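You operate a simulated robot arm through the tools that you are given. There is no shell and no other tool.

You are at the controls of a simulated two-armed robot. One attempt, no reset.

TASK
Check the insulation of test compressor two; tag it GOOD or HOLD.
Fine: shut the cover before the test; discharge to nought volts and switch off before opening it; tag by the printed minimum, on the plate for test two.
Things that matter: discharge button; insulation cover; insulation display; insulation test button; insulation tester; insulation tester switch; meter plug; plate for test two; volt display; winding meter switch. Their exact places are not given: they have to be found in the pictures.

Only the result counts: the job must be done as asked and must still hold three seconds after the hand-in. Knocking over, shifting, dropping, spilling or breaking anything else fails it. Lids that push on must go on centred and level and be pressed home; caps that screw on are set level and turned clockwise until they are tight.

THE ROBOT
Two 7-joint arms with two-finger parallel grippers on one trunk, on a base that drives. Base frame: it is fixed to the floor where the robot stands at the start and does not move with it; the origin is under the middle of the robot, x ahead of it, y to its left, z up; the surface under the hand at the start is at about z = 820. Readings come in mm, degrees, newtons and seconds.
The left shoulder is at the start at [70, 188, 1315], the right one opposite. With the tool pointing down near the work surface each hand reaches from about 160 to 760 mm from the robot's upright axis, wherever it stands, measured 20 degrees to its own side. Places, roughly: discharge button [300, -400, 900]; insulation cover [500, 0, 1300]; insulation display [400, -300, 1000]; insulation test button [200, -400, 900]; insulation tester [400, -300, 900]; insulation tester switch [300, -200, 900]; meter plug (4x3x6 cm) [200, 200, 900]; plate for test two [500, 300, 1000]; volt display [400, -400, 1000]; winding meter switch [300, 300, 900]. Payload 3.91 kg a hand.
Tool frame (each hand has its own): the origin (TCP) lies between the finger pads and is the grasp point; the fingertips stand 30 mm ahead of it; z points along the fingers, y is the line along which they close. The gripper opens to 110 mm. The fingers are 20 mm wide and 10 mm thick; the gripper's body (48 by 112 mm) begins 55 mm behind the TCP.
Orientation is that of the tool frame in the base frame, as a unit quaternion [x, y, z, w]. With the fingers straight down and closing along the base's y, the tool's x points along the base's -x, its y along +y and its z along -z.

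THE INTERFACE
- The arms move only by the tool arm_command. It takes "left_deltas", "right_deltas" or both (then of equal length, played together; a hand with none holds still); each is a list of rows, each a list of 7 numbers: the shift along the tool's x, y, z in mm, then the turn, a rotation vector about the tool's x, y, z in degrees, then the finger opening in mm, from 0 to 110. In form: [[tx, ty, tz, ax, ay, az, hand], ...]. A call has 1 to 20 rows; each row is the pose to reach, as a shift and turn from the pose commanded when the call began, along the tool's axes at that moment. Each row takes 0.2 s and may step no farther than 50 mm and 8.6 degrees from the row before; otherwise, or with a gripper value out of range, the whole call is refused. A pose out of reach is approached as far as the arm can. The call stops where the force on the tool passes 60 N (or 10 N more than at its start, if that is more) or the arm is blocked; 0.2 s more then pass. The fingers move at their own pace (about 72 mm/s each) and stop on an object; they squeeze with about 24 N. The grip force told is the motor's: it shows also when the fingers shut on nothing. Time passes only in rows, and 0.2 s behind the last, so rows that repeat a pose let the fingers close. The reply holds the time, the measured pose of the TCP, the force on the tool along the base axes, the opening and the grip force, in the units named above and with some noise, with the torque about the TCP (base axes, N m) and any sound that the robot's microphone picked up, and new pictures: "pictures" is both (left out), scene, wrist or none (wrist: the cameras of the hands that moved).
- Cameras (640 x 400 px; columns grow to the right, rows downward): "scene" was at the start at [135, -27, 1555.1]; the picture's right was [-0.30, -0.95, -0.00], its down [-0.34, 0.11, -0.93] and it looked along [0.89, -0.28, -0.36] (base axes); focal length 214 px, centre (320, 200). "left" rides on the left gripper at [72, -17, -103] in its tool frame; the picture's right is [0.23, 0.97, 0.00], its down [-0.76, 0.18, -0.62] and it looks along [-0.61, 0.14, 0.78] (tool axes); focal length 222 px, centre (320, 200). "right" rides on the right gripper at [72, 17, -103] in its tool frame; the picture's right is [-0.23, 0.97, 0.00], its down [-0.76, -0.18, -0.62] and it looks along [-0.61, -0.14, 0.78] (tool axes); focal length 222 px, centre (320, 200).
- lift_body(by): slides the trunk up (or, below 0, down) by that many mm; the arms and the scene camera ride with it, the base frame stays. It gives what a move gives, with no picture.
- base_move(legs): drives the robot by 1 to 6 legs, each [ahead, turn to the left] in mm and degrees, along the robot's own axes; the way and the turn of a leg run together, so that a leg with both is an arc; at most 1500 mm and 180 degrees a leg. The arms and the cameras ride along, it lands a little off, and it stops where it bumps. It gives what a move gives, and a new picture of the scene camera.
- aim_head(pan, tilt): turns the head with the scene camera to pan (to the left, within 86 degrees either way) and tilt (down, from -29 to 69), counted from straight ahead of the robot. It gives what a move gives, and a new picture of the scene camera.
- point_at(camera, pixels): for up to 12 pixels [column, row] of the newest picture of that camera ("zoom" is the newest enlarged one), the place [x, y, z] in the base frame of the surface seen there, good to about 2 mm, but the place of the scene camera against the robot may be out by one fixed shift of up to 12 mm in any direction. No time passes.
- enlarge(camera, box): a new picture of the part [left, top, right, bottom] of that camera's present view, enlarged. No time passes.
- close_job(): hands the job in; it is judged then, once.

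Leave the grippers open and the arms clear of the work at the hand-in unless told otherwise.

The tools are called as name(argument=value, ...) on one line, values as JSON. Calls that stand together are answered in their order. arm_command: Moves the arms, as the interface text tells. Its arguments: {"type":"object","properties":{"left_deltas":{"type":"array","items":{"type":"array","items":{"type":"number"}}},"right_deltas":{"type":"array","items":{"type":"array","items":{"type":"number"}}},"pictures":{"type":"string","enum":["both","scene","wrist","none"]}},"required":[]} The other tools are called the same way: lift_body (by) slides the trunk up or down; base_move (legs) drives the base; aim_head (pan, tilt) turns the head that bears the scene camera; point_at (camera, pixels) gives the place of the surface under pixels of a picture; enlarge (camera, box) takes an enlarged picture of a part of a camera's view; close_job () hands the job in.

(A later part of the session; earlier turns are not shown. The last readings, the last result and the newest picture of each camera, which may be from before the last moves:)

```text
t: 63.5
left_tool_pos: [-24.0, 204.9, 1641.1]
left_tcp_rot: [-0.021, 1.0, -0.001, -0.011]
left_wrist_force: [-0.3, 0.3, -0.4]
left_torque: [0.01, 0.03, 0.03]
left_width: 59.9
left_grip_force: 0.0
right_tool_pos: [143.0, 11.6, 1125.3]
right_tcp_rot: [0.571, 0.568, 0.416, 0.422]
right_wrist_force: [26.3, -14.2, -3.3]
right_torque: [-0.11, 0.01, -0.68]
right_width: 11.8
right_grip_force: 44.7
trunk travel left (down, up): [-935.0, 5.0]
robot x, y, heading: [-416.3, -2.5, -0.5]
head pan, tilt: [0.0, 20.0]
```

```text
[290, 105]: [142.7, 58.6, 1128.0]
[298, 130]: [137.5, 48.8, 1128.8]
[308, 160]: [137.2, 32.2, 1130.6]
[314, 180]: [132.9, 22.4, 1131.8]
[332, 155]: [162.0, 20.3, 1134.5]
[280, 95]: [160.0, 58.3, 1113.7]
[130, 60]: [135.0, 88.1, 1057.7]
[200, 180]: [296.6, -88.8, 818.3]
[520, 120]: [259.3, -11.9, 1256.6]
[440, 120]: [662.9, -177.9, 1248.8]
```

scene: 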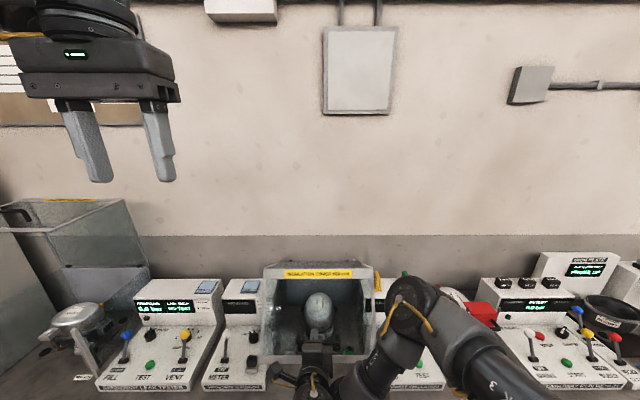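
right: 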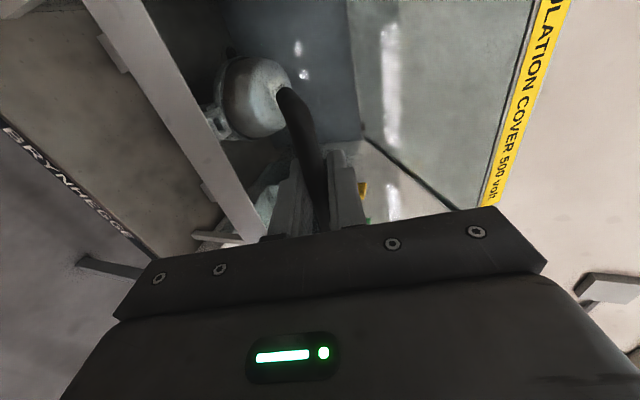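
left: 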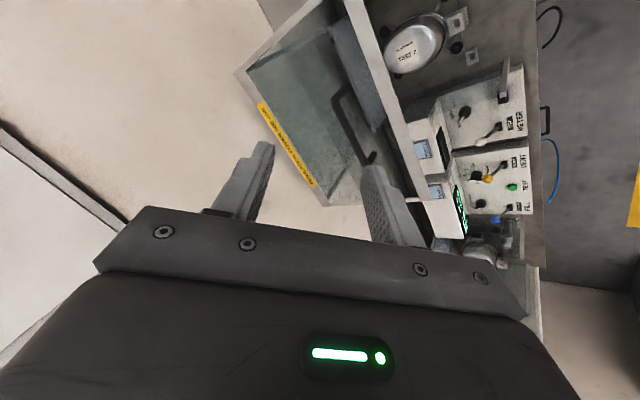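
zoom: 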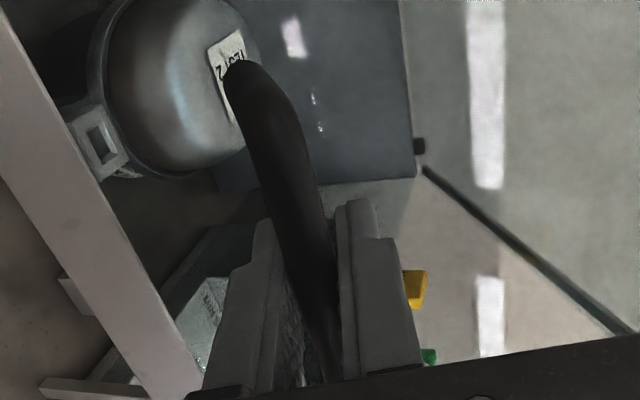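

The bar now lies right at the TCP, and the lid is at about 56°. I'll loosen the fingers to 18 mm so they cage the bar without clamping it, and the hand can settle.

arm_command(right_deltas=[[0, 0, 0, 0, 0, 0, 18], [0, 0, 0, 0, 0, 0, 18], [0, 0, 0, 0, 0, 0, 18]], pictures="wrist")

```text
t: 64.3
left_tool_pos: [-30.7, 208.0, 1640.8]
left_tcp_rot: [-0.021, 1.0, -0.002, -0.01]
left_wrist_force: [0.6, 1.1, 0.2]
left_torque: [0.0, 0.04, 0.01]
left_width: 60.0
left_grip_force: 0.1
right_tool_pos: [136.6, 12.4, 1127.1]
right_tcp_rot: [0.57, 0.567, 0.416, 0.424]
right_wrist_force: [-1.1, -0.2, -0.3]
right_torque: [0.01, 0.01, 0.07]
right_width: 19.5
right_grip_force: 1.4
trunk travel left (down, up): [-935.0, 5.0]
robot x, y, heading: [-413.3, -2.7, -0.0]
head pan, tilt: [0.0, 20.0]
```

right: 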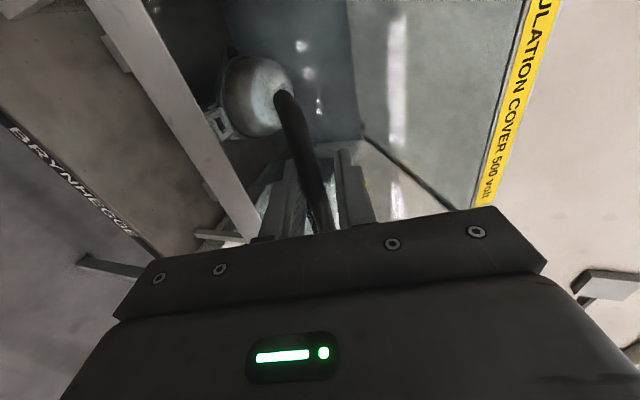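

The force is zero, so the lid holds its own position by hinge friction. Now I lower the trunk 60 mm so the upper finger pushes the bar down.

lift_body(by=-60)

```text
t: 65.3
left_tool_pos: [-31.6, 208.0, 1581.7]
left_tcp_rot: [-0.022, 1.0, -0.002, -0.01]
left_wrist_force: [0.3, -0.3, -0.5]
left_torque: [-0.02, -0.02, 0.01]
left_width: 59.9
left_grip_force: 0.1
right_tool_pos: [137.0, 14.8, 1066.2]
right_tcp_rot: [0.569, 0.567, 0.417, 0.424]
right_wrist_force: [0.2, 0.3, -3.1]
right_torque: [0.03, 0.01, -0.06]
right_width: 20.5
right_grip_force: 1.9
trunk travel left (down, up): [-875.0, 65.0]
robot x, y, heading: [-416.3, 0.0, -0.4]
head pan, tilt: [0.0, 20.0]
```

That went smoothly with almost no force. I lower another 60 mm.

lift_body(by=-60)

arm_command(right_deltas=[[0, 0, 0, 0, 0, 0, 18]], pictures="both")

```text
t: 66.3
left_tool_pos: [-30.0, 207.8, 1522.3]
left_tcp_rot: [-0.021, 1.0, -0.002, -0.01]
left_wrist_force: [0.5, -0.2, 0.1]
left_torque: [-0.02, 0.0, 0.0]
left_width: 59.9
left_grip_force: 0.1
right_tool_pos: [137.5, 13.4, 1007.1]
right_tcp_rot: [0.57, 0.566, 0.417, 0.425]
right_wrist_force: [-0.4, 0.4, -5.0]
right_torque: [0.01, 0.0, -0.01]
right_width: 20.2
right_grip_force: 2.9
trunk travel left (down, up): [-815.0, 125.0]
robot x, y, heading: [-411.8, -1.3, -0.3]
head pan, tilt: [0.0, 20.0]
```

```text
t: 66.7
left_tool_pos: [-30.4, 208.8, 1522.1]
left_tcp_rot: [-0.021, 1.0, -0.003, -0.01]
left_wrist_force: [0.0, -0.5, -0.4]
left_torque: [-0.04, 0.01, 0.0]
left_width: 60.0
left_grip_force: 0.0
right_tool_pos: [136.6, 14.0, 1007.0]
right_tcp_rot: [0.57, 0.567, 0.416, 0.424]
right_wrist_force: [-0.5, -0.2, -3.9]
right_torque: [0.05, 0.03, -0.03]
right_width: 20.4
right_grip_force: 1.9
trunk travel left (down, up): [-815.0, 125.0]
robot x, y, heading: [-408.4, -1.3, -0.3]
head pan, tilt: [0.0, 20.0]
```

scene: 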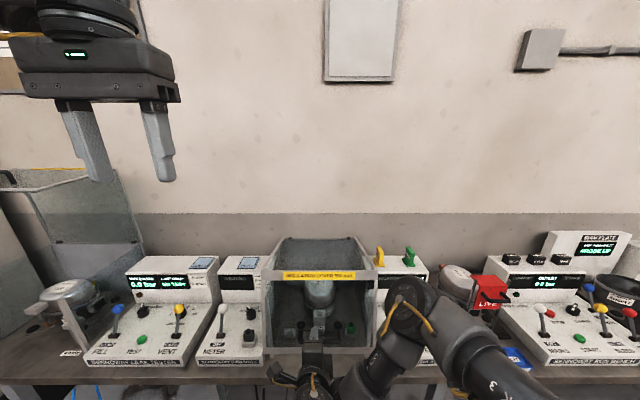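
right: 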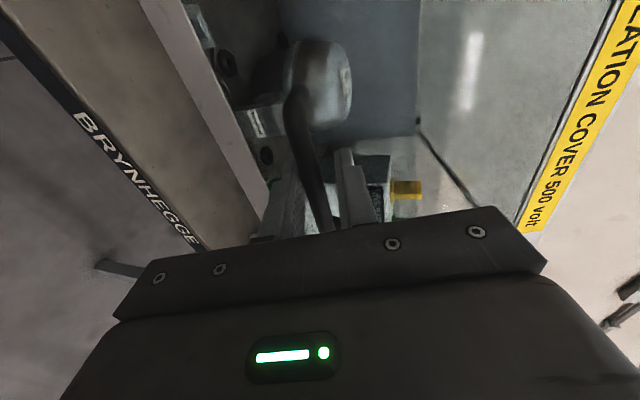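

The bar is well caged. I lower 60 mm more, and the bar will drift forward in the fingers.

lift_body(by=-60)

base_move(legs=[[18, 0]])

```text
t: 67.7
left_tool_pos: [-30.9, 208.7, 1461.2]
left_tcp_rot: [-0.02, 1.0, -0.002, -0.009]
left_wrist_force: [-0.3, 0.3, 0.3]
left_torque: [0.02, 0.0, 0.02]
left_width: 60.1
left_grip_force: 0.0
right_tool_pos: [137.4, 14.1, 946.5]
right_tcp_rot: [0.569, 0.567, 0.417, 0.425]
right_wrist_force: [-0.1, 0.2, -4.5]
right_torque: [0.04, 0.08, -0.01]
right_width: 20.2
right_grip_force: 2.2
trunk travel left (down, up): [-755.0, 185.0]
robot x, y, heading: [-411.0, -0.3, -0.1]
head pan, tilt: [0.0, 20.0]
```

```text
t: 68.5
left_tool_pos: [-15.7, 207.6, 1464.0]
left_tcp_rot: [-0.021, 1.0, -0.002, -0.008]
left_wrist_force: [-0.3, -0.3, 0.0]
left_torque: [0.03, -0.05, 0.01]
left_width: 60.0
left_grip_force: 0.0
right_tool_pos: [154.9, 13.2, 949.6]
right_tcp_rot: [0.569, 0.565, 0.418, 0.426]
right_wrist_force: [4.1, 0.1, -5.0]
right_torque: [0.02, 0.0, 0.03]
right_width: 18.4
right_grip_force: 0.7
trunk travel left (down, up): [-755.0, 185.0]
robot x, y, heading: [-394.4, 2.4, -0.2]
head pan, tilt: [0.0, 20.0]
```

scene: 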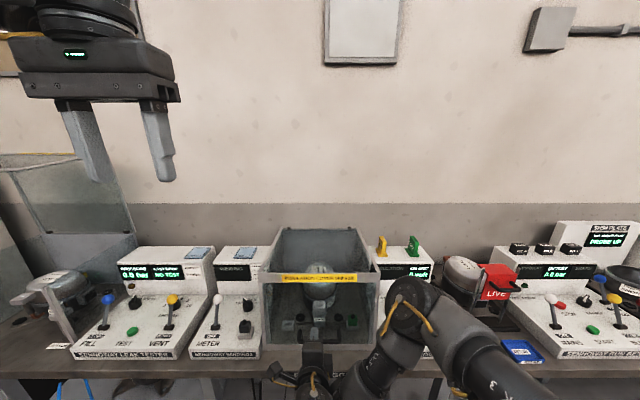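

Good. I lower another 50 mm, close to the shut position.

lift_body(by=-50)

arm_command(right_deltas=[[0, 0, 0, 0, 0, 0, 18]], pictures="both")

```text
t: 69.4
left_tool_pos: [-13.4, 208.0, 1412.8]
left_tcp_rot: [-0.021, 1.0, -0.002, -0.008]
left_wrist_force: [-0.3, 0.5, 1.0]
left_torque: [-0.01, 0.0, 0.01]
left_width: 60.2
left_grip_force: 0.0
right_tool_pos: [156.2, 13.3, 898.0]
right_tcp_rot: [0.569, 0.566, 0.418, 0.426]
right_wrist_force: [0.7, 0.5, -0.2]
right_torque: [0.02, 0.0, 0.01]
right_width: 18.1
right_grip_force: 0.1
trunk travel left (down, up): [-705.0, 235.0]
robot x, y, heading: [-394.9, 2.4, -0.4]
head pan, tilt: [0.0, 20.0]
```

```text
t: 69.8
left_tool_pos: [-13.5, 207.9, 1412.2]
left_tcp_rot: [-0.02, 1.0, -0.002, -0.008]
left_wrist_force: [0.6, 0.1, -0.1]
left_torque: [0.01, 0.01, 0.0]
left_width: 60.1
left_grip_force: 0.2
right_tool_pos: [155.7, 12.8, 898.1]
right_tcp_rot: [0.57, 0.566, 0.417, 0.425]
right_wrist_force: [0.4, 0.1, 0.3]
right_torque: [0.0, 0.02, 0.02]
right_width: 18.1
right_grip_force: 0.5
trunk travel left (down, up): [-705.0, 235.0]
robot x, y, heading: [-395.5, -1.3, -0.3]
head pan, tilt: [0.0, 20.0]
```

scene: 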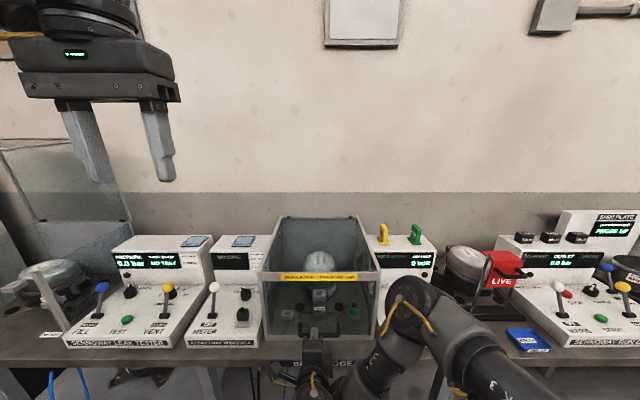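
right: 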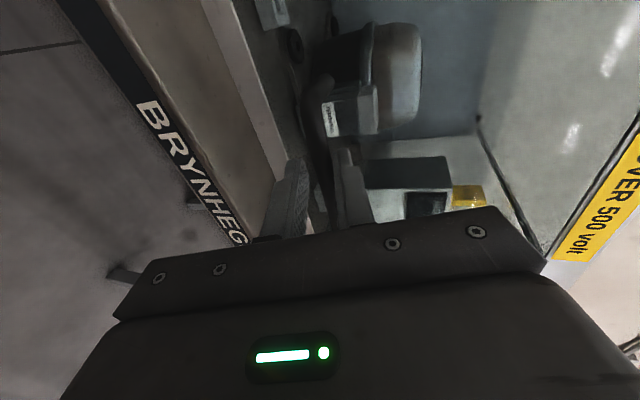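

It's nearly shut. I lower 20 mm more and watch the force.

lift_body(by=-20)

enlarge(camera="scene", box=[240, 200, 400, 370])

enlarge(camera="right", box=[240, 100, 420, 240])

```text
t: 70.5
left_tool_pos: [-21.1, 208.3, 1395.5]
left_tcp_rot: [-0.022, 1.0, -0.002, -0.006]
left_wrist_force: [-0.1, 0.3, -0.3]
left_torque: [-0.03, 0.02, -0.01]
left_width: 60.0
left_grip_force: 0.0
right_tool_pos: [154.4, 14.1, 884.7]
right_tcp_rot: [0.568, 0.563, 0.421, 0.427]
right_wrist_force: [-1.6, -1.3, 50.3]
right_torque: [-0.01, -1.27, -0.22]
right_width: 44.6
right_grip_force: 24.4
trunk travel left (down, up): [-685.0, 255.0]
robot x, y, heading: [-396.2, 0.7, -0.4]
head pan, tilt: [0.0, 20.0]
```

```text
2.35 times, centred on (320, 285) of scene
```

zoom: 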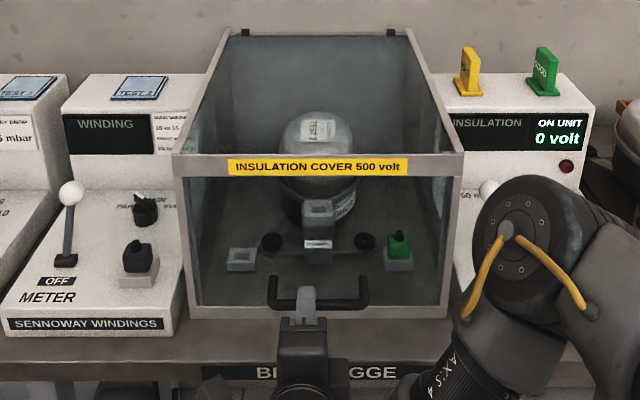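

```text
2.86 times, centred on (330, 170) of right
```

zoom: 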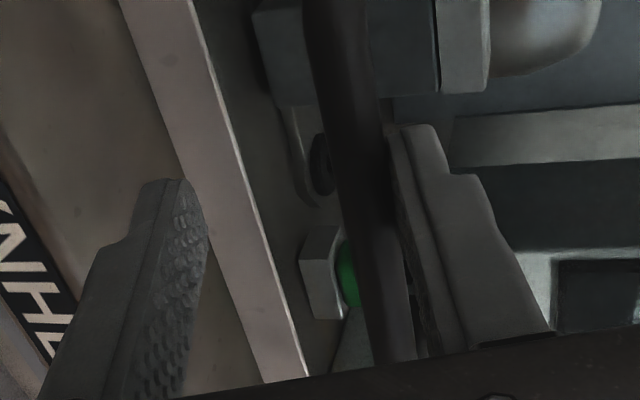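

The lid is shut: 50 N push up through the upper finger at z≈885, and in the picture the lid is level on its frame. I raise the trunk a bit to relieve the push, then open the fingers.

lift_body(by=12)

arm_command(right_deltas=[[0, 0, 0, 0, 0, 0, 40], [0, 0, 0, 0, 0, 0, 40]], pictures="scene")

```text
t: 71.1
left_tool_pos: [-15.1, 208.6, 1404.3]
left_tcp_rot: [-0.02, 1.0, -0.002, -0.008]
left_wrist_force: [-0.2, 0.3, -0.2]
left_torque: [0.02, 0.01, -0.01]
left_width: 59.9
left_grip_force: 0.1
right_tool_pos: [154.4, 13.8, 890.2]
right_tcp_rot: [0.568, 0.566, 0.419, 0.425]
right_wrist_force: [9.9, 2.2, 26.6]
right_torque: [0.08, -0.5, 0.15]
right_width: 31.9
right_grip_force: 14.2
trunk travel left (down, up): [-697.0, 243.0]
robot x, y, heading: [-393.2, 2.3, -0.3]
head pan, tilt: [0.0, 20.0]
```

```text
t: 71.7
left_tool_pos: [-14.0, 208.4, 1404.8]
left_tcp_rot: [-0.021, 1.0, -0.002, -0.008]
left_wrist_force: [-0.3, 0.0, -0.8]
left_torque: [0.03, -0.04, -0.01]
left_width: 60.0
left_grip_force: 0.0
right_tool_pos: [155.1, 12.7, 889.2]
right_tcp_rot: [0.57, 0.567, 0.417, 0.424]
right_wrist_force: [-0.7, -2.1, -0.9]
right_torque: [0.02, -0.02, 0.02]
right_width: 40.1
right_grip_force: 0.0
trunk travel left (down, up): [-697.0, 243.0]
robot x, y, heading: [-396.7, 2.3, -0.4]
head pan, tilt: [0.0, 20.0]
```

scene: 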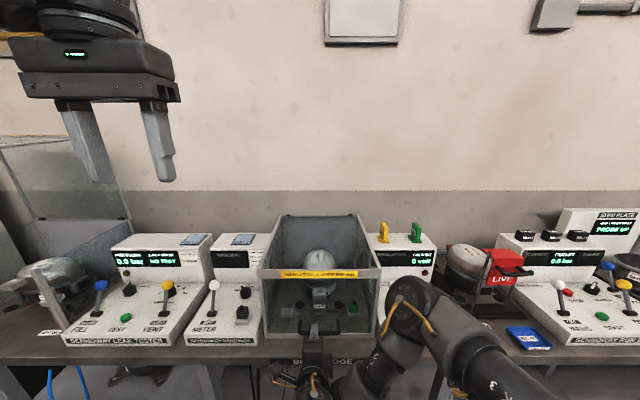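

The fingers are open around the handle with no force. I back up 90 mm to pull them free, then raise the trunk.

base_move(legs=[[-90, 0]])

lift_body(by=130)

```text
t: 72.8
left_tool_pos: [-102.0, 207.5, 1403.2]
left_tcp_rot: [-0.021, 1.0, -0.002, -0.009]
left_wrist_force: [-0.4, -0.7, -0.1]
left_torque: [0.03, -0.03, 0.0]
left_width: 60.1
left_grip_force: 0.2
right_tool_pos: [67.4, 14.5, 890.8]
right_tcp_rot: [0.569, 0.567, 0.417, 0.425]
right_wrist_force: [0.6, 0.2, 0.5]
right_torque: [-0.05, 0.01, 0.0]
right_width: 40.1
right_grip_force: 0.0
trunk travel left (down, up): [-697.0, 243.0]
robot x, y, heading: [-481.1, 2.0, 0.0]
head pan, tilt: [0.0, 20.0]
```

scene: 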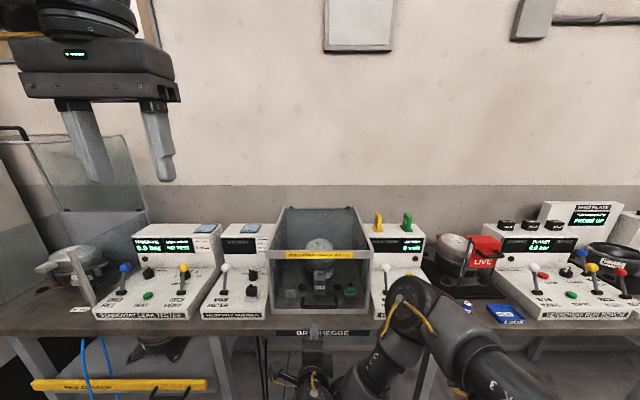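

```text
t: 74.4
left_tool_pos: [-100.2, 209.9, 1533.9]
left_tcp_rot: [-0.023, 1.0, -0.002, -0.008]
left_wrist_force: [0.5, -0.4, 0.1]
left_torque: [-0.04, 0.0, 0.02]
left_width: 60.3
left_grip_force: 0.0
right_tool_pos: [68.9, 14.7, 1019.8]
right_tcp_rot: [0.569, 0.567, 0.418, 0.425]
right_wrist_force: [0.1, -0.9, 0.3]
right_torque: [-0.01, -0.03, 0.01]
right_width: 39.8
right_grip_force: 0.1
trunk travel left (down, up): [-827.0, 113.0]
robot x, y, heading: [-481.2, 3.2, -0.1]
head pan, tilt: [0.0, 20.0]
```

The cover is shut. Now I turn the right hand fingers-down with no roll and bring it to the right in front of the tester.

arm_command(right_deltas=[[-22.5, 3.3, -3.9, 4.02, 4.09, -5.47, 40], [-45, 6.6, -7.8, 8.04, 8.18, -10.94, 40], [-67.5, 9.9, -11.7, 12.06, 12.28, -16.41, 40], [-90, 13.1, -15.6, 16.09, 16.37, -21.89, 40], [-112.5, 16.4, -19.5, 20.1, 20.46, -27.36, 40], [-135, 19.7, -23.4, 24.13, 24.56, -32.83, 40], [-157.5, 23, -27.4, 28.15, 28.65, -38.3, 40], [-180, 26.3, -31.3, 32.17, 32.74, -43.77, 40], [-202.5, 29.6, -35.2, 36.19, 36.84, -49.24, 40], [-225, 32.9, -39.1, 40.2, 40.93, -54.71, 40], [-247.5, 36.1, -43, 44.24, 45.02, -60.19, 40], [-270, 39.4, -46.9, 48.26, 49.11, -65.66, 40], [-292.5, 42.7, -50.8, 52.28, 53.2, -71.13, 40], [-315, 46, -54.7, 56.3, 57.3, -76.6, 40], [-315, 46, -54.7, 56.3, 57.3, -76.6, 40]])

```text
t: 76.7
left_tool_pos: [-102.3, 211.2, 1534.3]
left_tcp_rot: [-0.023, 1.0, -0.002, -0.008]
left_wrist_force: [0.4, -1.0, 0.7]
left_torque: [-0.04, 0.0, 0.0]
left_width: 60.1
left_grip_force: 0.1
right_tool_pos: [-5.9, -208.6, 982.9]
right_tcp_rot: [0.226, 0.946, 0.161, 0.169]
right_wrist_force: [3.3, 8.5, 3.8]
right_torque: [-0.74, 0.67, -1.03]
right_width: 40.0
right_grip_force: 0.0
right hand out of reach, approached as far as the arm can: row 4, 9, 10, 11
trunk travel left (down, up): [-827.0, 113.0]
robot x, y, heading: [-484.8, -0.3, 0.0]
head pan, tilt: [0.0, 20.0]
stopped in row 11 (right hand): the force on the tool passed its limit at 136 N (the readings are from after the stop); the commanded pose is now the measured one
```

scene: 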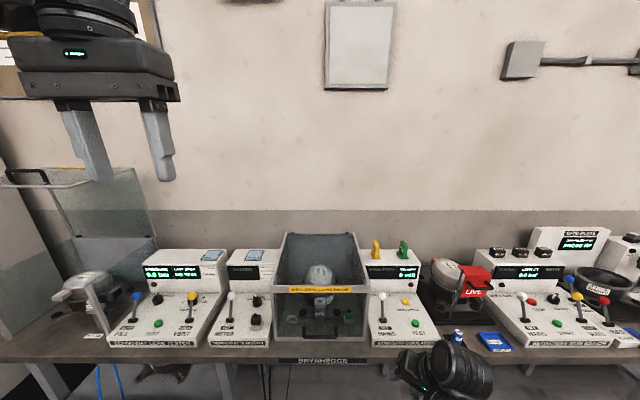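
right: 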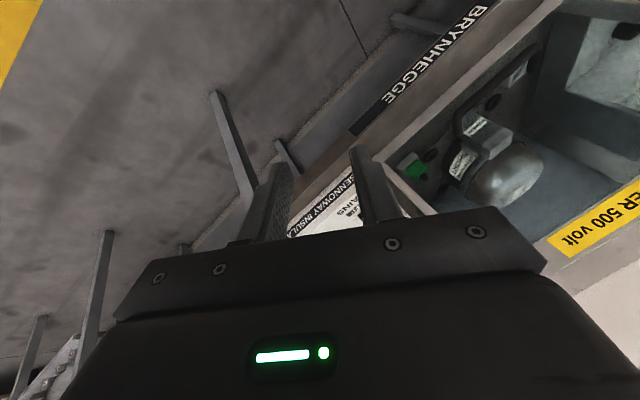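

The hand stopped on a force. I'll look at the arm.

aim_head(pan=-25, tilt=50)

```text
t: 77.7
left_tool_pos: [-101.0, 207.9, 1535.2]
left_tcp_rot: [-0.022, 1.0, -0.001, -0.009]
left_wrist_force: [-0.2, -0.4, 0.5]
left_torque: [0.01, 0.02, 0.0]
left_width: 60.0
left_grip_force: 0.1
right_tool_pos: [-5.5, -209.7, 982.0]
right_tcp_rot: [0.227, 0.946, 0.161, 0.168]
right_wrist_force: [8.6, 12.9, -1.4]
right_torque: [-1.3, 0.51, -1.69]
right_width: 40.0
right_grip_force: 0.2
trunk travel left (down, up): [-827.0, 113.0]
robot x, y, heading: [-482.4, -4.4, -0.0]
head pan, tilt: [-25.0, 50.0]
```

scene: 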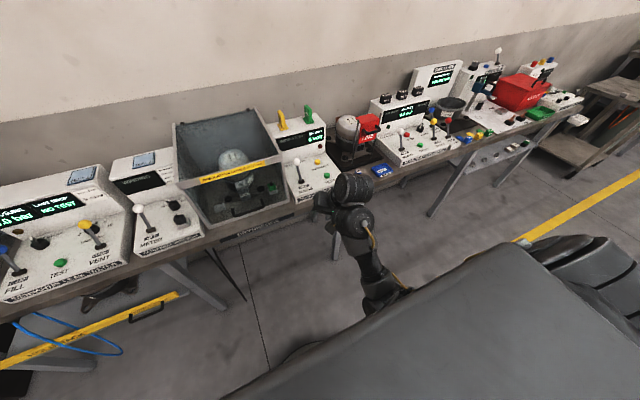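

The elbow hangs low, so the turning gripper is folding against its own forearm. I'll back the turn off by 16° and extend forward to the right to open the arm, staying above z 1000.

arm_command(right_deltas=[[-20, -2, -20, -4, -4.2, 5.5, 40], [-60, -4, -36, -8.1, -8.3, 11, 40], [-100, -6, -48, -8.1, -8.3, 11, 40], [-140, -9, -58, -8.1, -8.3, 11, 40], [-180, -12, -67, -8.1, -8.3, 11, 40], [-227, -15, -77, -8.1, -8.3, 11, 40], [-227, -15, -77, -8.1, -8.3, 11, 40]])

```text
t: 78.4
left_tool_pos: [-100.1, 207.0, 1534.7]
left_tcp_rot: [-0.022, 1.0, -0.001, -0.008]
left_wrist_force: [0.7, 0.0, 0.0]
left_torque: [0.04, 0.01, 0.0]
left_width: 59.6
left_grip_force: 0.1
right_tool_pos: [42.9, -258.2, 1035.3]
right_tcp_rot: [0.323, 0.887, 0.226, 0.239]
right_wrist_force: [19.6, 9.8, -3.1]
right_torque: [-0.9, 1.2, -1.88]
right_width: 40.1
right_grip_force: 0.1
trunk travel left (down, up): [-827.0, 113.0]
robot x, y, heading: [-481.8, -0.5, -0.1]
head pan, tilt: [-25.0, 50.0]
stopped in row 3 (right hand): the force on the tool passed its limit at 101 N (the readings are from after the stop); the commanded pose is now the measured one
```

scene: 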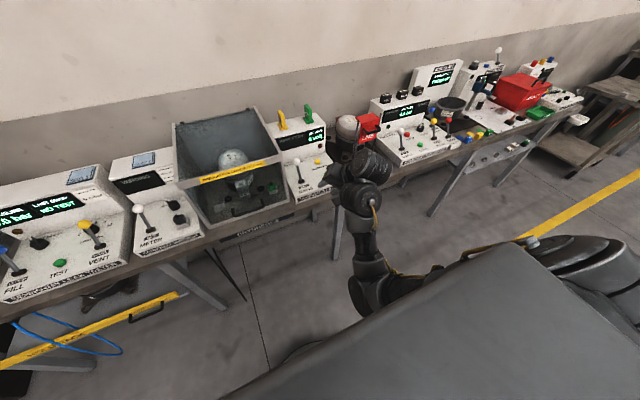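
right: 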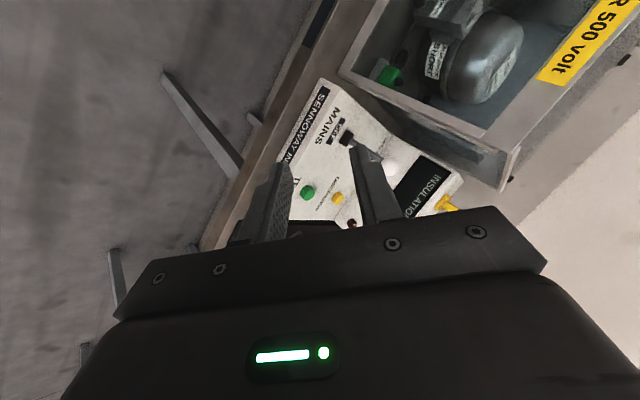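

The forearm rises steeply to the hand, so the hand must stay pitched forward. I turn it to roll 0 with a 60° forward pitch and lift it 60 mm.

arm_command(right_deltas=[[-2, 5, -7, 0.6, -4, -6.7, 40], [-5, 10, -14, 1.2, -8, -13.4, 40], [-7, 14, -20, 1.8, -12, -20, 40], [-10, 19, -27, 2.3, -16, -26.7, 40], [-12, 24, -34, 2.9, -20, -33.4, 40], [-14, 28, -40, 3.5, -24, -40, 40], [-16.7, 33, -47, 4.1, -28.2, -46.8, 40], [-16.7, 33, -47, 4.1, -28.2, -46.8, 40]])

```text
t: 80.2
left_tool_pos: [-101.6, 209.8, 1534.9]
left_tcp_rot: [-0.022, 1.0, -0.002, -0.008]
left_wrist_force: [-0.4, 0.7, 0.1]
left_torque: [-0.01, 0.02, 0.01]
left_width: 60.1
left_grip_force: 0.0
right_tool_pos: [42.7, -258.0, 1095.4]
right_tcp_rot: [-0.003, 0.866, 0.0, 0.501]
right_wrist_force: [-0.3, 0.8, 0.0]
right_torque: [0.01, -0.03, -0.03]
right_width: 39.5
right_grip_force: 0.1
trunk travel left (down, up): [-827.0, 113.0]
robot x, y, heading: [-479.2, -1.4, -0.1]
head pan, tilt: [-25.0, 50.0]
```

scene: 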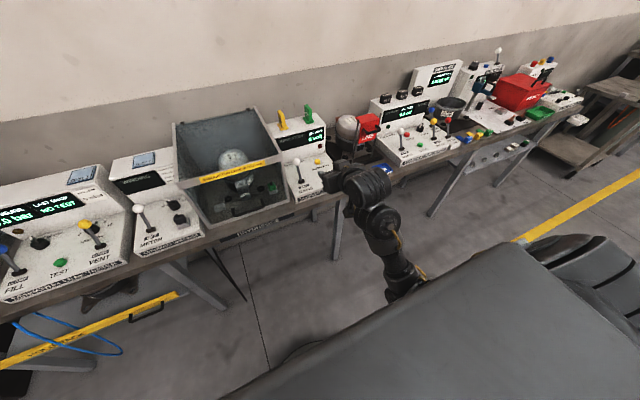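
right: 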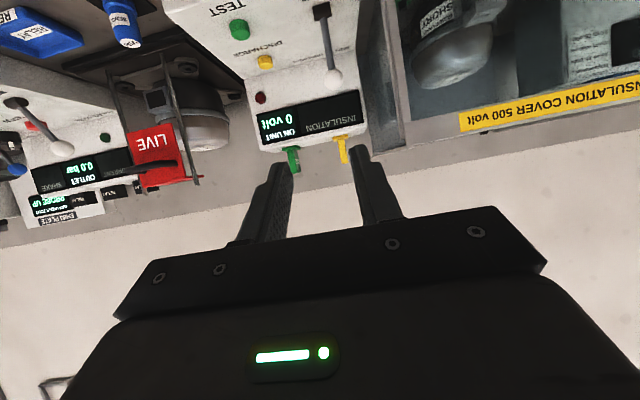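

That's a clean pose, and the right wrist camera sees the tester well. I'll measure the lever ball, buttons and tags.

point_at(camera="right", pixels=[[333, 78], [328, 50], [323, 14], [239, 28], [265, 62], [292, 155], [341, 150], [262, 98], [310, 60], [372, 60], [365, 100], [345, 105]])

enlarge(camera="right", box=[220, 0, 400, 180])

```text
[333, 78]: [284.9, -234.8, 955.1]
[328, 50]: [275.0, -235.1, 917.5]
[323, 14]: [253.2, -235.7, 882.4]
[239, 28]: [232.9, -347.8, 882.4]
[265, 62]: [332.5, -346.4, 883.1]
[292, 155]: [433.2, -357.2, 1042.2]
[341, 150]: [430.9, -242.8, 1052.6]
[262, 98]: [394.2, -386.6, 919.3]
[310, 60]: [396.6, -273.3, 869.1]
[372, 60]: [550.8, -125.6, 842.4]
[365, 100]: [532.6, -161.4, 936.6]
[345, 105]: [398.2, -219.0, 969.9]
```

```text
2.22 times, centred on (310, 90) of right
```

zoom: 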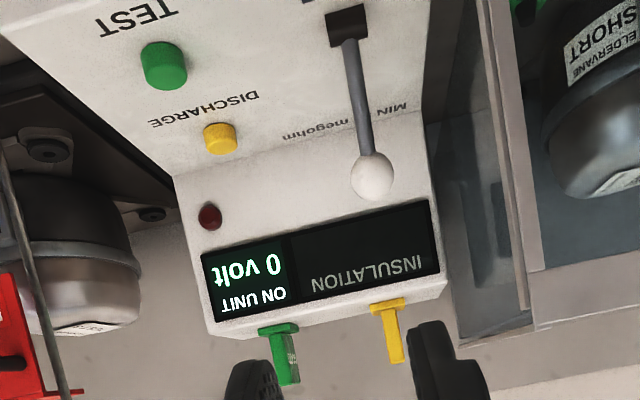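

I drive forward 70 mm so the lever and buttons are well in reach. The hand is at z 1095, clear of everything.

base_move(legs=[[70, 0]])

aim_head(pan=-20, tilt=40)

```text
t: 81.2
left_tool_pos: [-47.3, 208.6, 1539.9]
left_tcp_rot: [-0.022, 1.0, -0.002, -0.003]
left_wrist_force: [-1.1, 0.9, 0.2]
left_torque: [0.01, -0.08, 0.02]
left_width: 60.1
left_grip_force: 0.0
right_tool_pos: [103.1, -257.4, 1100.5]
right_tcp_rot: [-0.002, 0.863, 0.0, 0.504]
right_wrist_force: [-0.7, 0.3, 0.0]
right_torque: [0.0, 0.02, 0.01]
right_width: 40.0
right_grip_force: 0.0
trunk travel left (down, up): [-827.0, 113.0]
robot x, y, heading: [-413.9, -3.2, 0.0]
head pan, tilt: [-25.0, 50.0]
```

scene: 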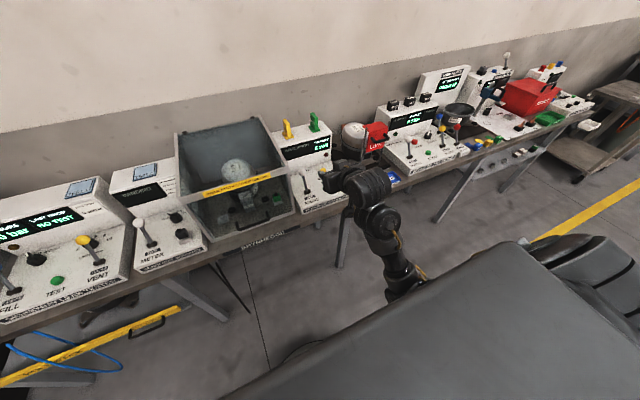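

```text
t: 81.9
left_tool_pos: [-34.8, 209.6, 1535.3]
left_tcp_rot: [-0.023, 1.0, -0.003, -0.007]
left_wrist_force: [0.6, -0.6, -0.6]
left_torque: [0.0, 0.01, -0.01]
left_width: 60.0
left_grip_force: 0.1
right_tool_pos: [111.4, -257.4, 1096.0]
right_tcp_rot: [-0.002, 0.866, 0.0, 0.5]
right_wrist_force: [0.1, 0.4, -0.8]
right_torque: [-0.01, -0.02, 0.03]
right_width: 40.2
right_grip_force: 0.0
trunk travel left (down, up): [-827.0, 113.0]
robot x, y, heading: [-414.9, -0.5, -0.1]
head pan, tilt: [-20.0, 40.0]
```

scene: 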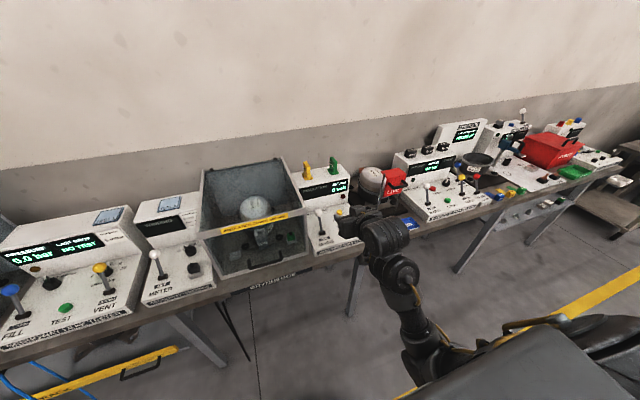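

I'll look closely at the shut lid, then move to a pre-grasp point about 100 mm short of the lever ball.

enlarge(camera="scene", box=[190, 150, 350, 280])

arm_command(right_deltas=[[9, 5, 32, 0, 0, 0, 60], [18, 10, 64, 0, 0, 0, 60], [27, 15, 96, 0, 0, 0, 60], [35, 20, 127, 0, 0, 0, 60], [35, 20, 127, 0, 0, 0, 60]])

```text
3.08 times, centred on (270, 215) of scene
```

zoom: 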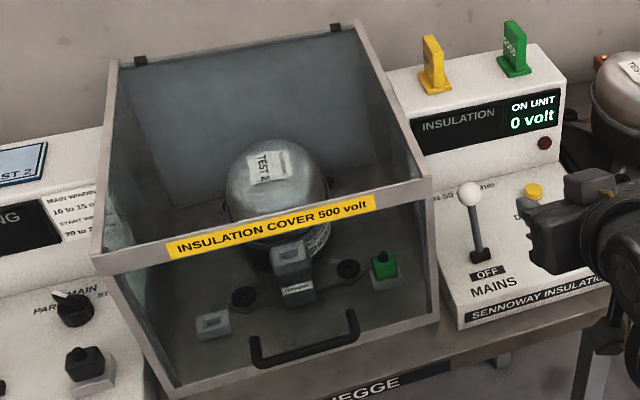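

```text
t: 83.1
left_tool_pos: [-34.0, 208.7, 1535.5]
left_tcp_rot: [-0.022, 1.0, -0.002, -0.007]
left_wrist_force: [0.5, 0.5, 0.5]
left_torque: [0.01, -0.01, 0.03]
left_width: 60.3
left_grip_force: 0.0
right_tool_pos: [203.6, -238.5, 1001.4]
right_tcp_rot: [-0.002, 0.866, 0.002, 0.501]
right_wrist_force: [0.2, -0.6, 0.1]
right_torque: [0.0, 0.02, -0.02]
right_width: 59.9
right_grip_force: 0.0
trunk travel left (down, up): [-827.0, 113.0]
robot x, y, heading: [-415.4, 1.8, 0.0]
head pan, tilt: [-20.0, 40.0]
```

scene: 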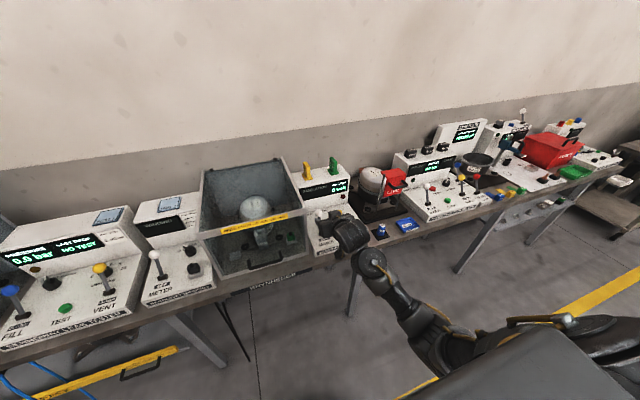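
right: 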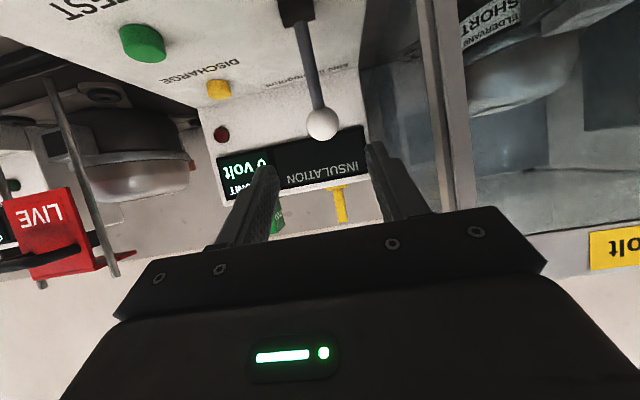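

The lid is seated all round. I measure the ball at about (322,124) from here.

point_at(camera="right", pixels=[[322, 124], [310, 124], [334, 124], [322, 112], [322, 136], [305, 50], [296, 15], [143, 42], [219, 89], [440, 130]])

enlarge(camera="right", box=[440, 0, 640, 120])

```text
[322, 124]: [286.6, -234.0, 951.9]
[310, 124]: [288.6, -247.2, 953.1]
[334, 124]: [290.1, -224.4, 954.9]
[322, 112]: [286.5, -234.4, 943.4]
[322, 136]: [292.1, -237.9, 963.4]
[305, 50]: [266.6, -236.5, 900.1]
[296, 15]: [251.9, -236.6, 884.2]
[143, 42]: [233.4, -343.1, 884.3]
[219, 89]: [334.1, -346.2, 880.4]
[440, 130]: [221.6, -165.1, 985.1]
```

```text
3.20 times, centred on (540, 60) of right
```

zoom: 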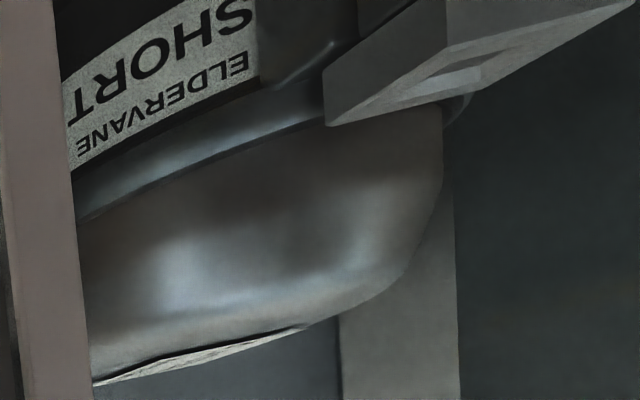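

The ball centre is about [298, -236, 950] and the lever's foot about [253, -236, 870]. I advance 107 mm and close on the ball.

arm_command(right_deltas=[[-1, 1, 27, 0, 0, 0, 60], [-1, 2, 54, 0, 0, 0, 60], [-2, 2.5, 81, 0, 0, 0, 60], [-2.7, 2.5, 107, 0, 0, 0, 60], [-2.7, 2.5, 107, 0, 0, 0, 60], [-2.7, 2.5, 107, 0, 0, 0, 18], [-2.7, 2.5, 107, 0, 0, 0, 18], [-2.7, 2.5, 107, 0, 0, 0, 18]])

```text
t: 84.9
left_tool_pos: [-34.7, 208.5, 1535.4]
left_tcp_rot: [-0.022, 1.0, -0.002, -0.007]
left_wrist_force: [0.1, -1.0, -0.3]
left_torque: [-0.01, -0.03, -0.01]
left_width: 59.9
left_grip_force: 0.1
right_tool_pos: [296.6, -234.3, 951.6]
right_tcp_rot: [-0.002, 0.866, 0.001, 0.501]
right_wrist_force: [1.0, -3.0, 1.8]
right_torque: [-0.07, 0.08, -0.02]
right_width: 31.4
right_grip_force: 44.9
trunk travel left (down, up): [-827.0, 113.0]
robot x, y, heading: [-414.9, 1.3, 0.3]
head pan, tilt: [-20.0, 40.0]
```

scene: 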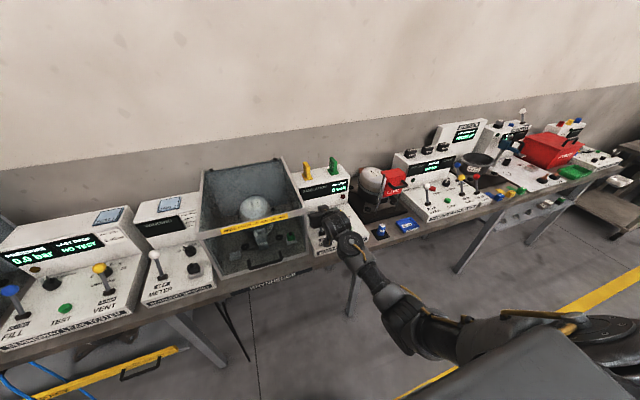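
right: 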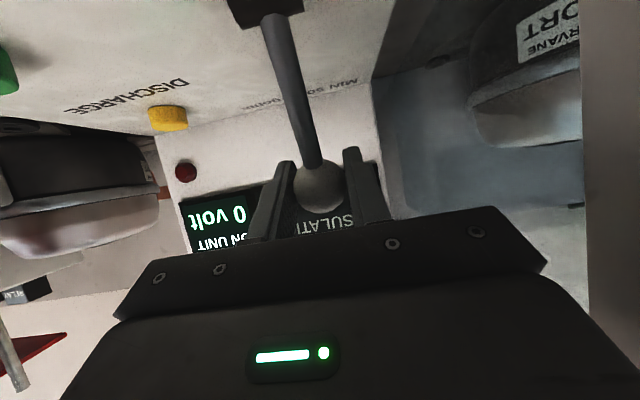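

I have the ball (31 mm). I pull the lever toward me along its arc to switch ON.

arm_command(right_deltas=[[1, 0, -11, 0, 0, 0, 18], [2.9, 0, -22.8, 0, 0, 0, 18], [7, 0, -34, 0, 0, 0, 18], [12.1, 0, -45, 0, 0, 0, 18], [19, 0, -55, 0, 0, 0, 18], [26.7, 0, -64, 0, 0, 0, 18], [36, 0, -72, 0, 0, 0, 18], [44.4, 0, -77.9, 0, 0, 0, 18], [44.4, 0, -77.9, 0, 0, 0, 18]])

```text
t: 86.9
left_tool_pos: [-32.5, 209.5, 1535.5]
left_tcp_rot: [-0.022, 1.0, -0.002, -0.007]
left_wrist_force: [0.3, -0.5, 0.1]
left_torque: [0.03, 0.03, 0.0]
left_width: 59.9
left_grip_force: 0.0
right_tool_pos: [207.7, -236.7, 951.7]
right_tcp_rot: [-0.002, 0.866, 0.0, 0.499]
right_wrist_force: [10.3, -6.9, 4.7]
right_torque: [0.0, -1.09, -0.16]
right_width: 30.7
right_grip_force: 45.2
trunk travel left (down, up): [-827.0, 113.0]
robot x, y, heading: [-415.0, 1.1, -0.1]
head pan, tilt: [-20.0, 40.0]
```

scene: 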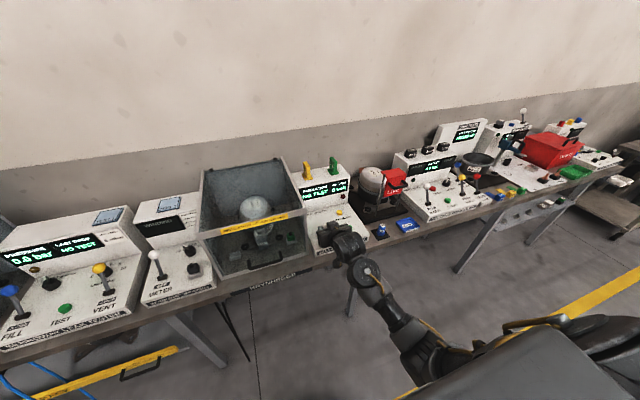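
right: 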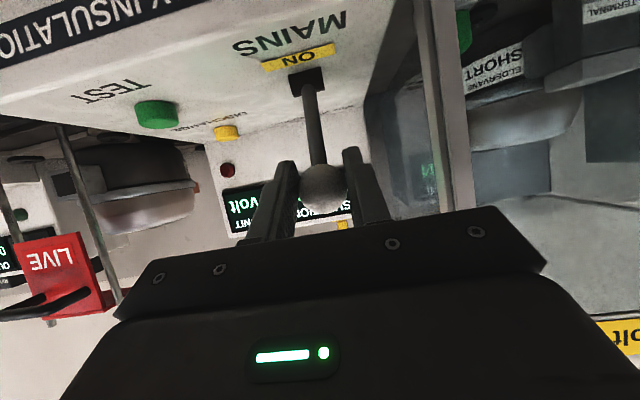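

The label now reads ON and the display is lit. I'll read the display.

enlarge(camera="scene", box=[290, 165, 370, 215])

arm_command(right_deltas=[[0, 0, 0, 0, 0, 0, 60], [0, 0, 0, 0, 0, 0, 60], [0, 0, -30, 0, 0, 0, 60], [0, 0, -60, 0, 0, 0, 60], [-10, 0, -90, 0, 0, 0, 60], [-10, 0, -90, 0, 0, 0, 60]])

```text
8.00 times, centred on (330, 190) of scene
```

zoom: 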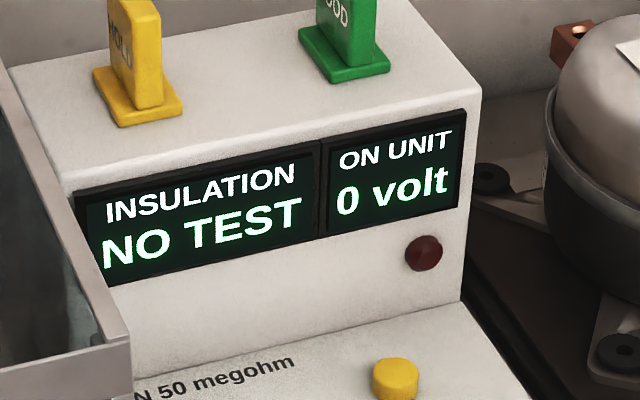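

```text
t: 88.3
left_tool_pos: [-34.7, 209.5, 1534.1]
left_tcp_rot: [-0.023, 1.0, -0.002, -0.008]
left_wrist_force: [-0.3, 0.0, -0.7]
left_torque: [0.01, 0.0, 0.0]
left_width: 60.1
left_grip_force: 0.1
right_tool_pos: [134.2, -234.5, 1007.5]
right_tcp_rot: [-0.003, 0.866, 0.002, 0.5]
right_wrist_force: [-0.2, 1.0, 0.1]
right_torque: [-0.01, 0.0, -0.01]
right_width: 60.0
right_grip_force: 0.0
trunk travel left (down, up): [-827.0, 113.0]
robot x, y, heading: [-414.2, 0.7, 0.3]
head pan, tilt: [-20.0, 40.0]
```

scene: 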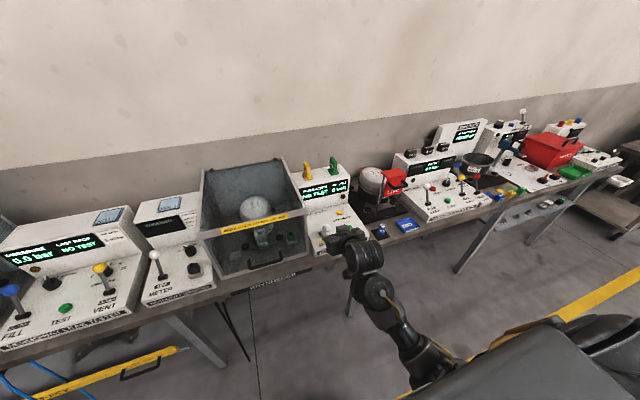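
right: 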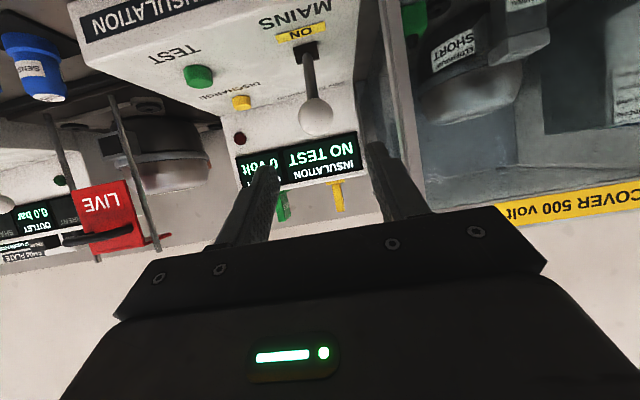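

The display reads "INSULATION NO TEST, ON UNIT 0 volt". I close the fingers and move to hover over the green TEST button near [240, -346, 883], pitched 40°.

arm_command(right_deltas=[[0, -45, 5, 0, 5, 0, 20], [0, -85, 20, 0, 10, 0, 0], [1, -111, 50, 0, 15, 0, 0], [2, -111.5, 85, 0, 20, 0, 0], [2.4, -111.5, 110, 0, 20, 0, 0], [2.4, -111.5, 110, 0, 20, 0, 0]])

```text
t: 89.7
left_tool_pos: [-35.0, 209.1, 1534.4]
left_tcp_rot: [-0.023, 1.0, -0.002, -0.005]
left_wrist_force: [-0.5, 0.2, -0.3]
left_torque: [0.0, -0.03, -0.02]
left_width: 60.1
left_grip_force: 0.1
right_tool_pos: [229.7, -348.2, 947.2]
right_tcp_rot: [-0.003, 0.94, 0.001, 0.342]
right_wrist_force: [-0.1, 0.4, -0.2]
right_torque: [0.0, 0.01, 0.0]
right_width: 0.1
right_grip_force: 23.9
trunk travel left (down, up): [-827.0, 113.0]
robot x, y, heading: [-418.2, 1.8, -0.0]
head pan, tilt: [-20.0, 40.0]
```

scene: 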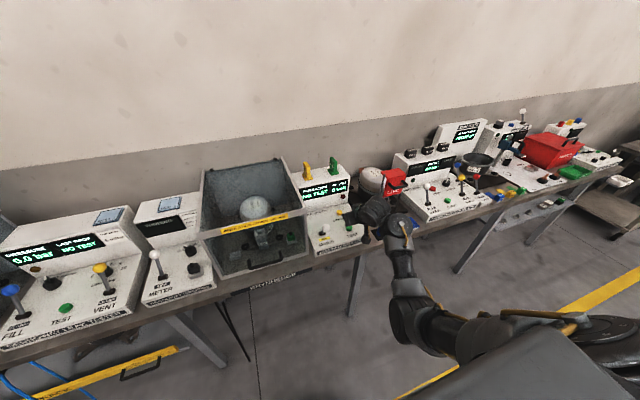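
right: 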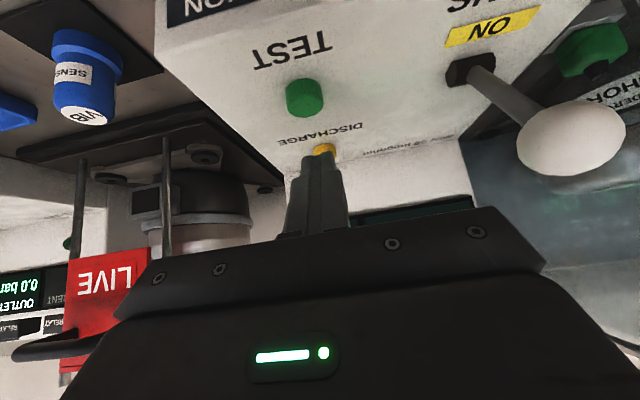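

The TEST button shows at (305,97). I measure it.

point_at(camera="right", pixels=[[305, 90], [305, 97], [305, 104], [305, 112], [290, 100], [322, 97], [322, 151], [325, 160]])

enlarge(camera="right", box=[240, 50, 380, 180])

```text
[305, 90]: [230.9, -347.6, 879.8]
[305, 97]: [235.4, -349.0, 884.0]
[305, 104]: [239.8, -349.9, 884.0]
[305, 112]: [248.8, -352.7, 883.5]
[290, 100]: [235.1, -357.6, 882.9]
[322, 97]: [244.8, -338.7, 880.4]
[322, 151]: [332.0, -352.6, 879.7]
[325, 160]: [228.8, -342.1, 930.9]
```

```text
3.08 times, centred on (310, 115) of right
```

zoom: 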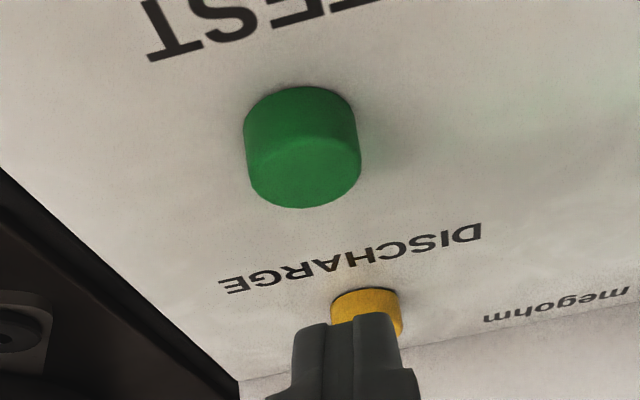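

Its top is at z≈884, centred at [241, -348], right below the fingertip. I press straight down about 8 mm past contact, then release.

arm_command(right_deltas=[[9.6, 0, 11.5, 0, 0, 0, 0], [16, 0, 19, 0, 0, 0, 0], [21, 0, 25, 0, 0, 0, 0], [24, 0, 29, 0, 0, 0, 0], [27, 0, 32.2, 0, 0, 0, 0], [27, 0, 32.2, 0, 0, 0, 0]])

enlarge(camera="scene", box=[290, 165, 370, 215])

```text
t: 91.1
left_tool_pos: [-34.9, 209.8, 1536.7]
left_tcp_rot: [-0.023, 1.0, -0.003, -0.007]
left_wrist_force: [-0.6, -0.7, -0.1]
left_torque: [-0.02, 0.0, 0.01]
left_width: 59.9
left_grip_force: 0.1
right_tool_pos: [229.2, -343.9, 906.9]
right_tcp_rot: [-0.003, 0.939, 0.0, 0.343]
right_wrist_force: [1.8, 1.6, 5.6]
right_torque: [0.04, -0.07, 0.03]
right_width: 0.0
right_grip_force: 24.2
trunk travel left (down, up): [-827.0, 113.0]
robot x, y, heading: [-412.1, 0.1, 0.0]
head pan, tilt: [-20.0, 40.0]
heard: click
```

scene: 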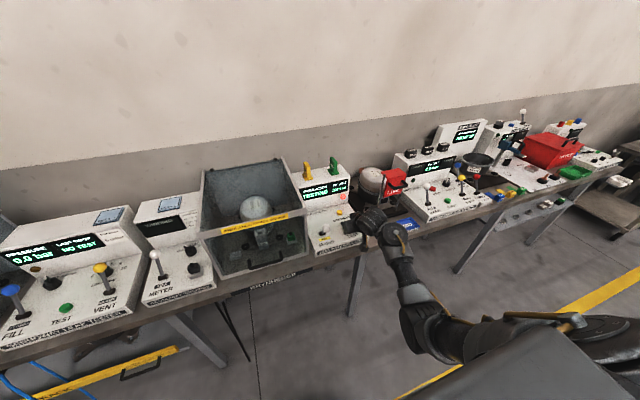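
right: 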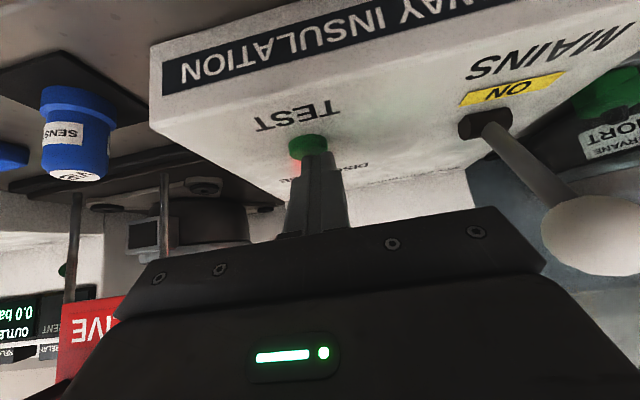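

```text
8.00 times, centred on (330, 190) of scene
```

zoom: 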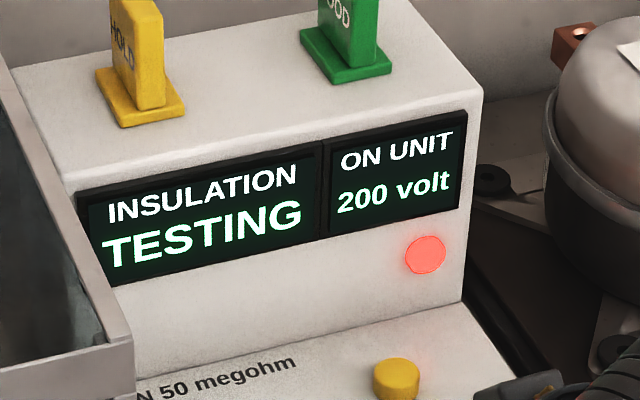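

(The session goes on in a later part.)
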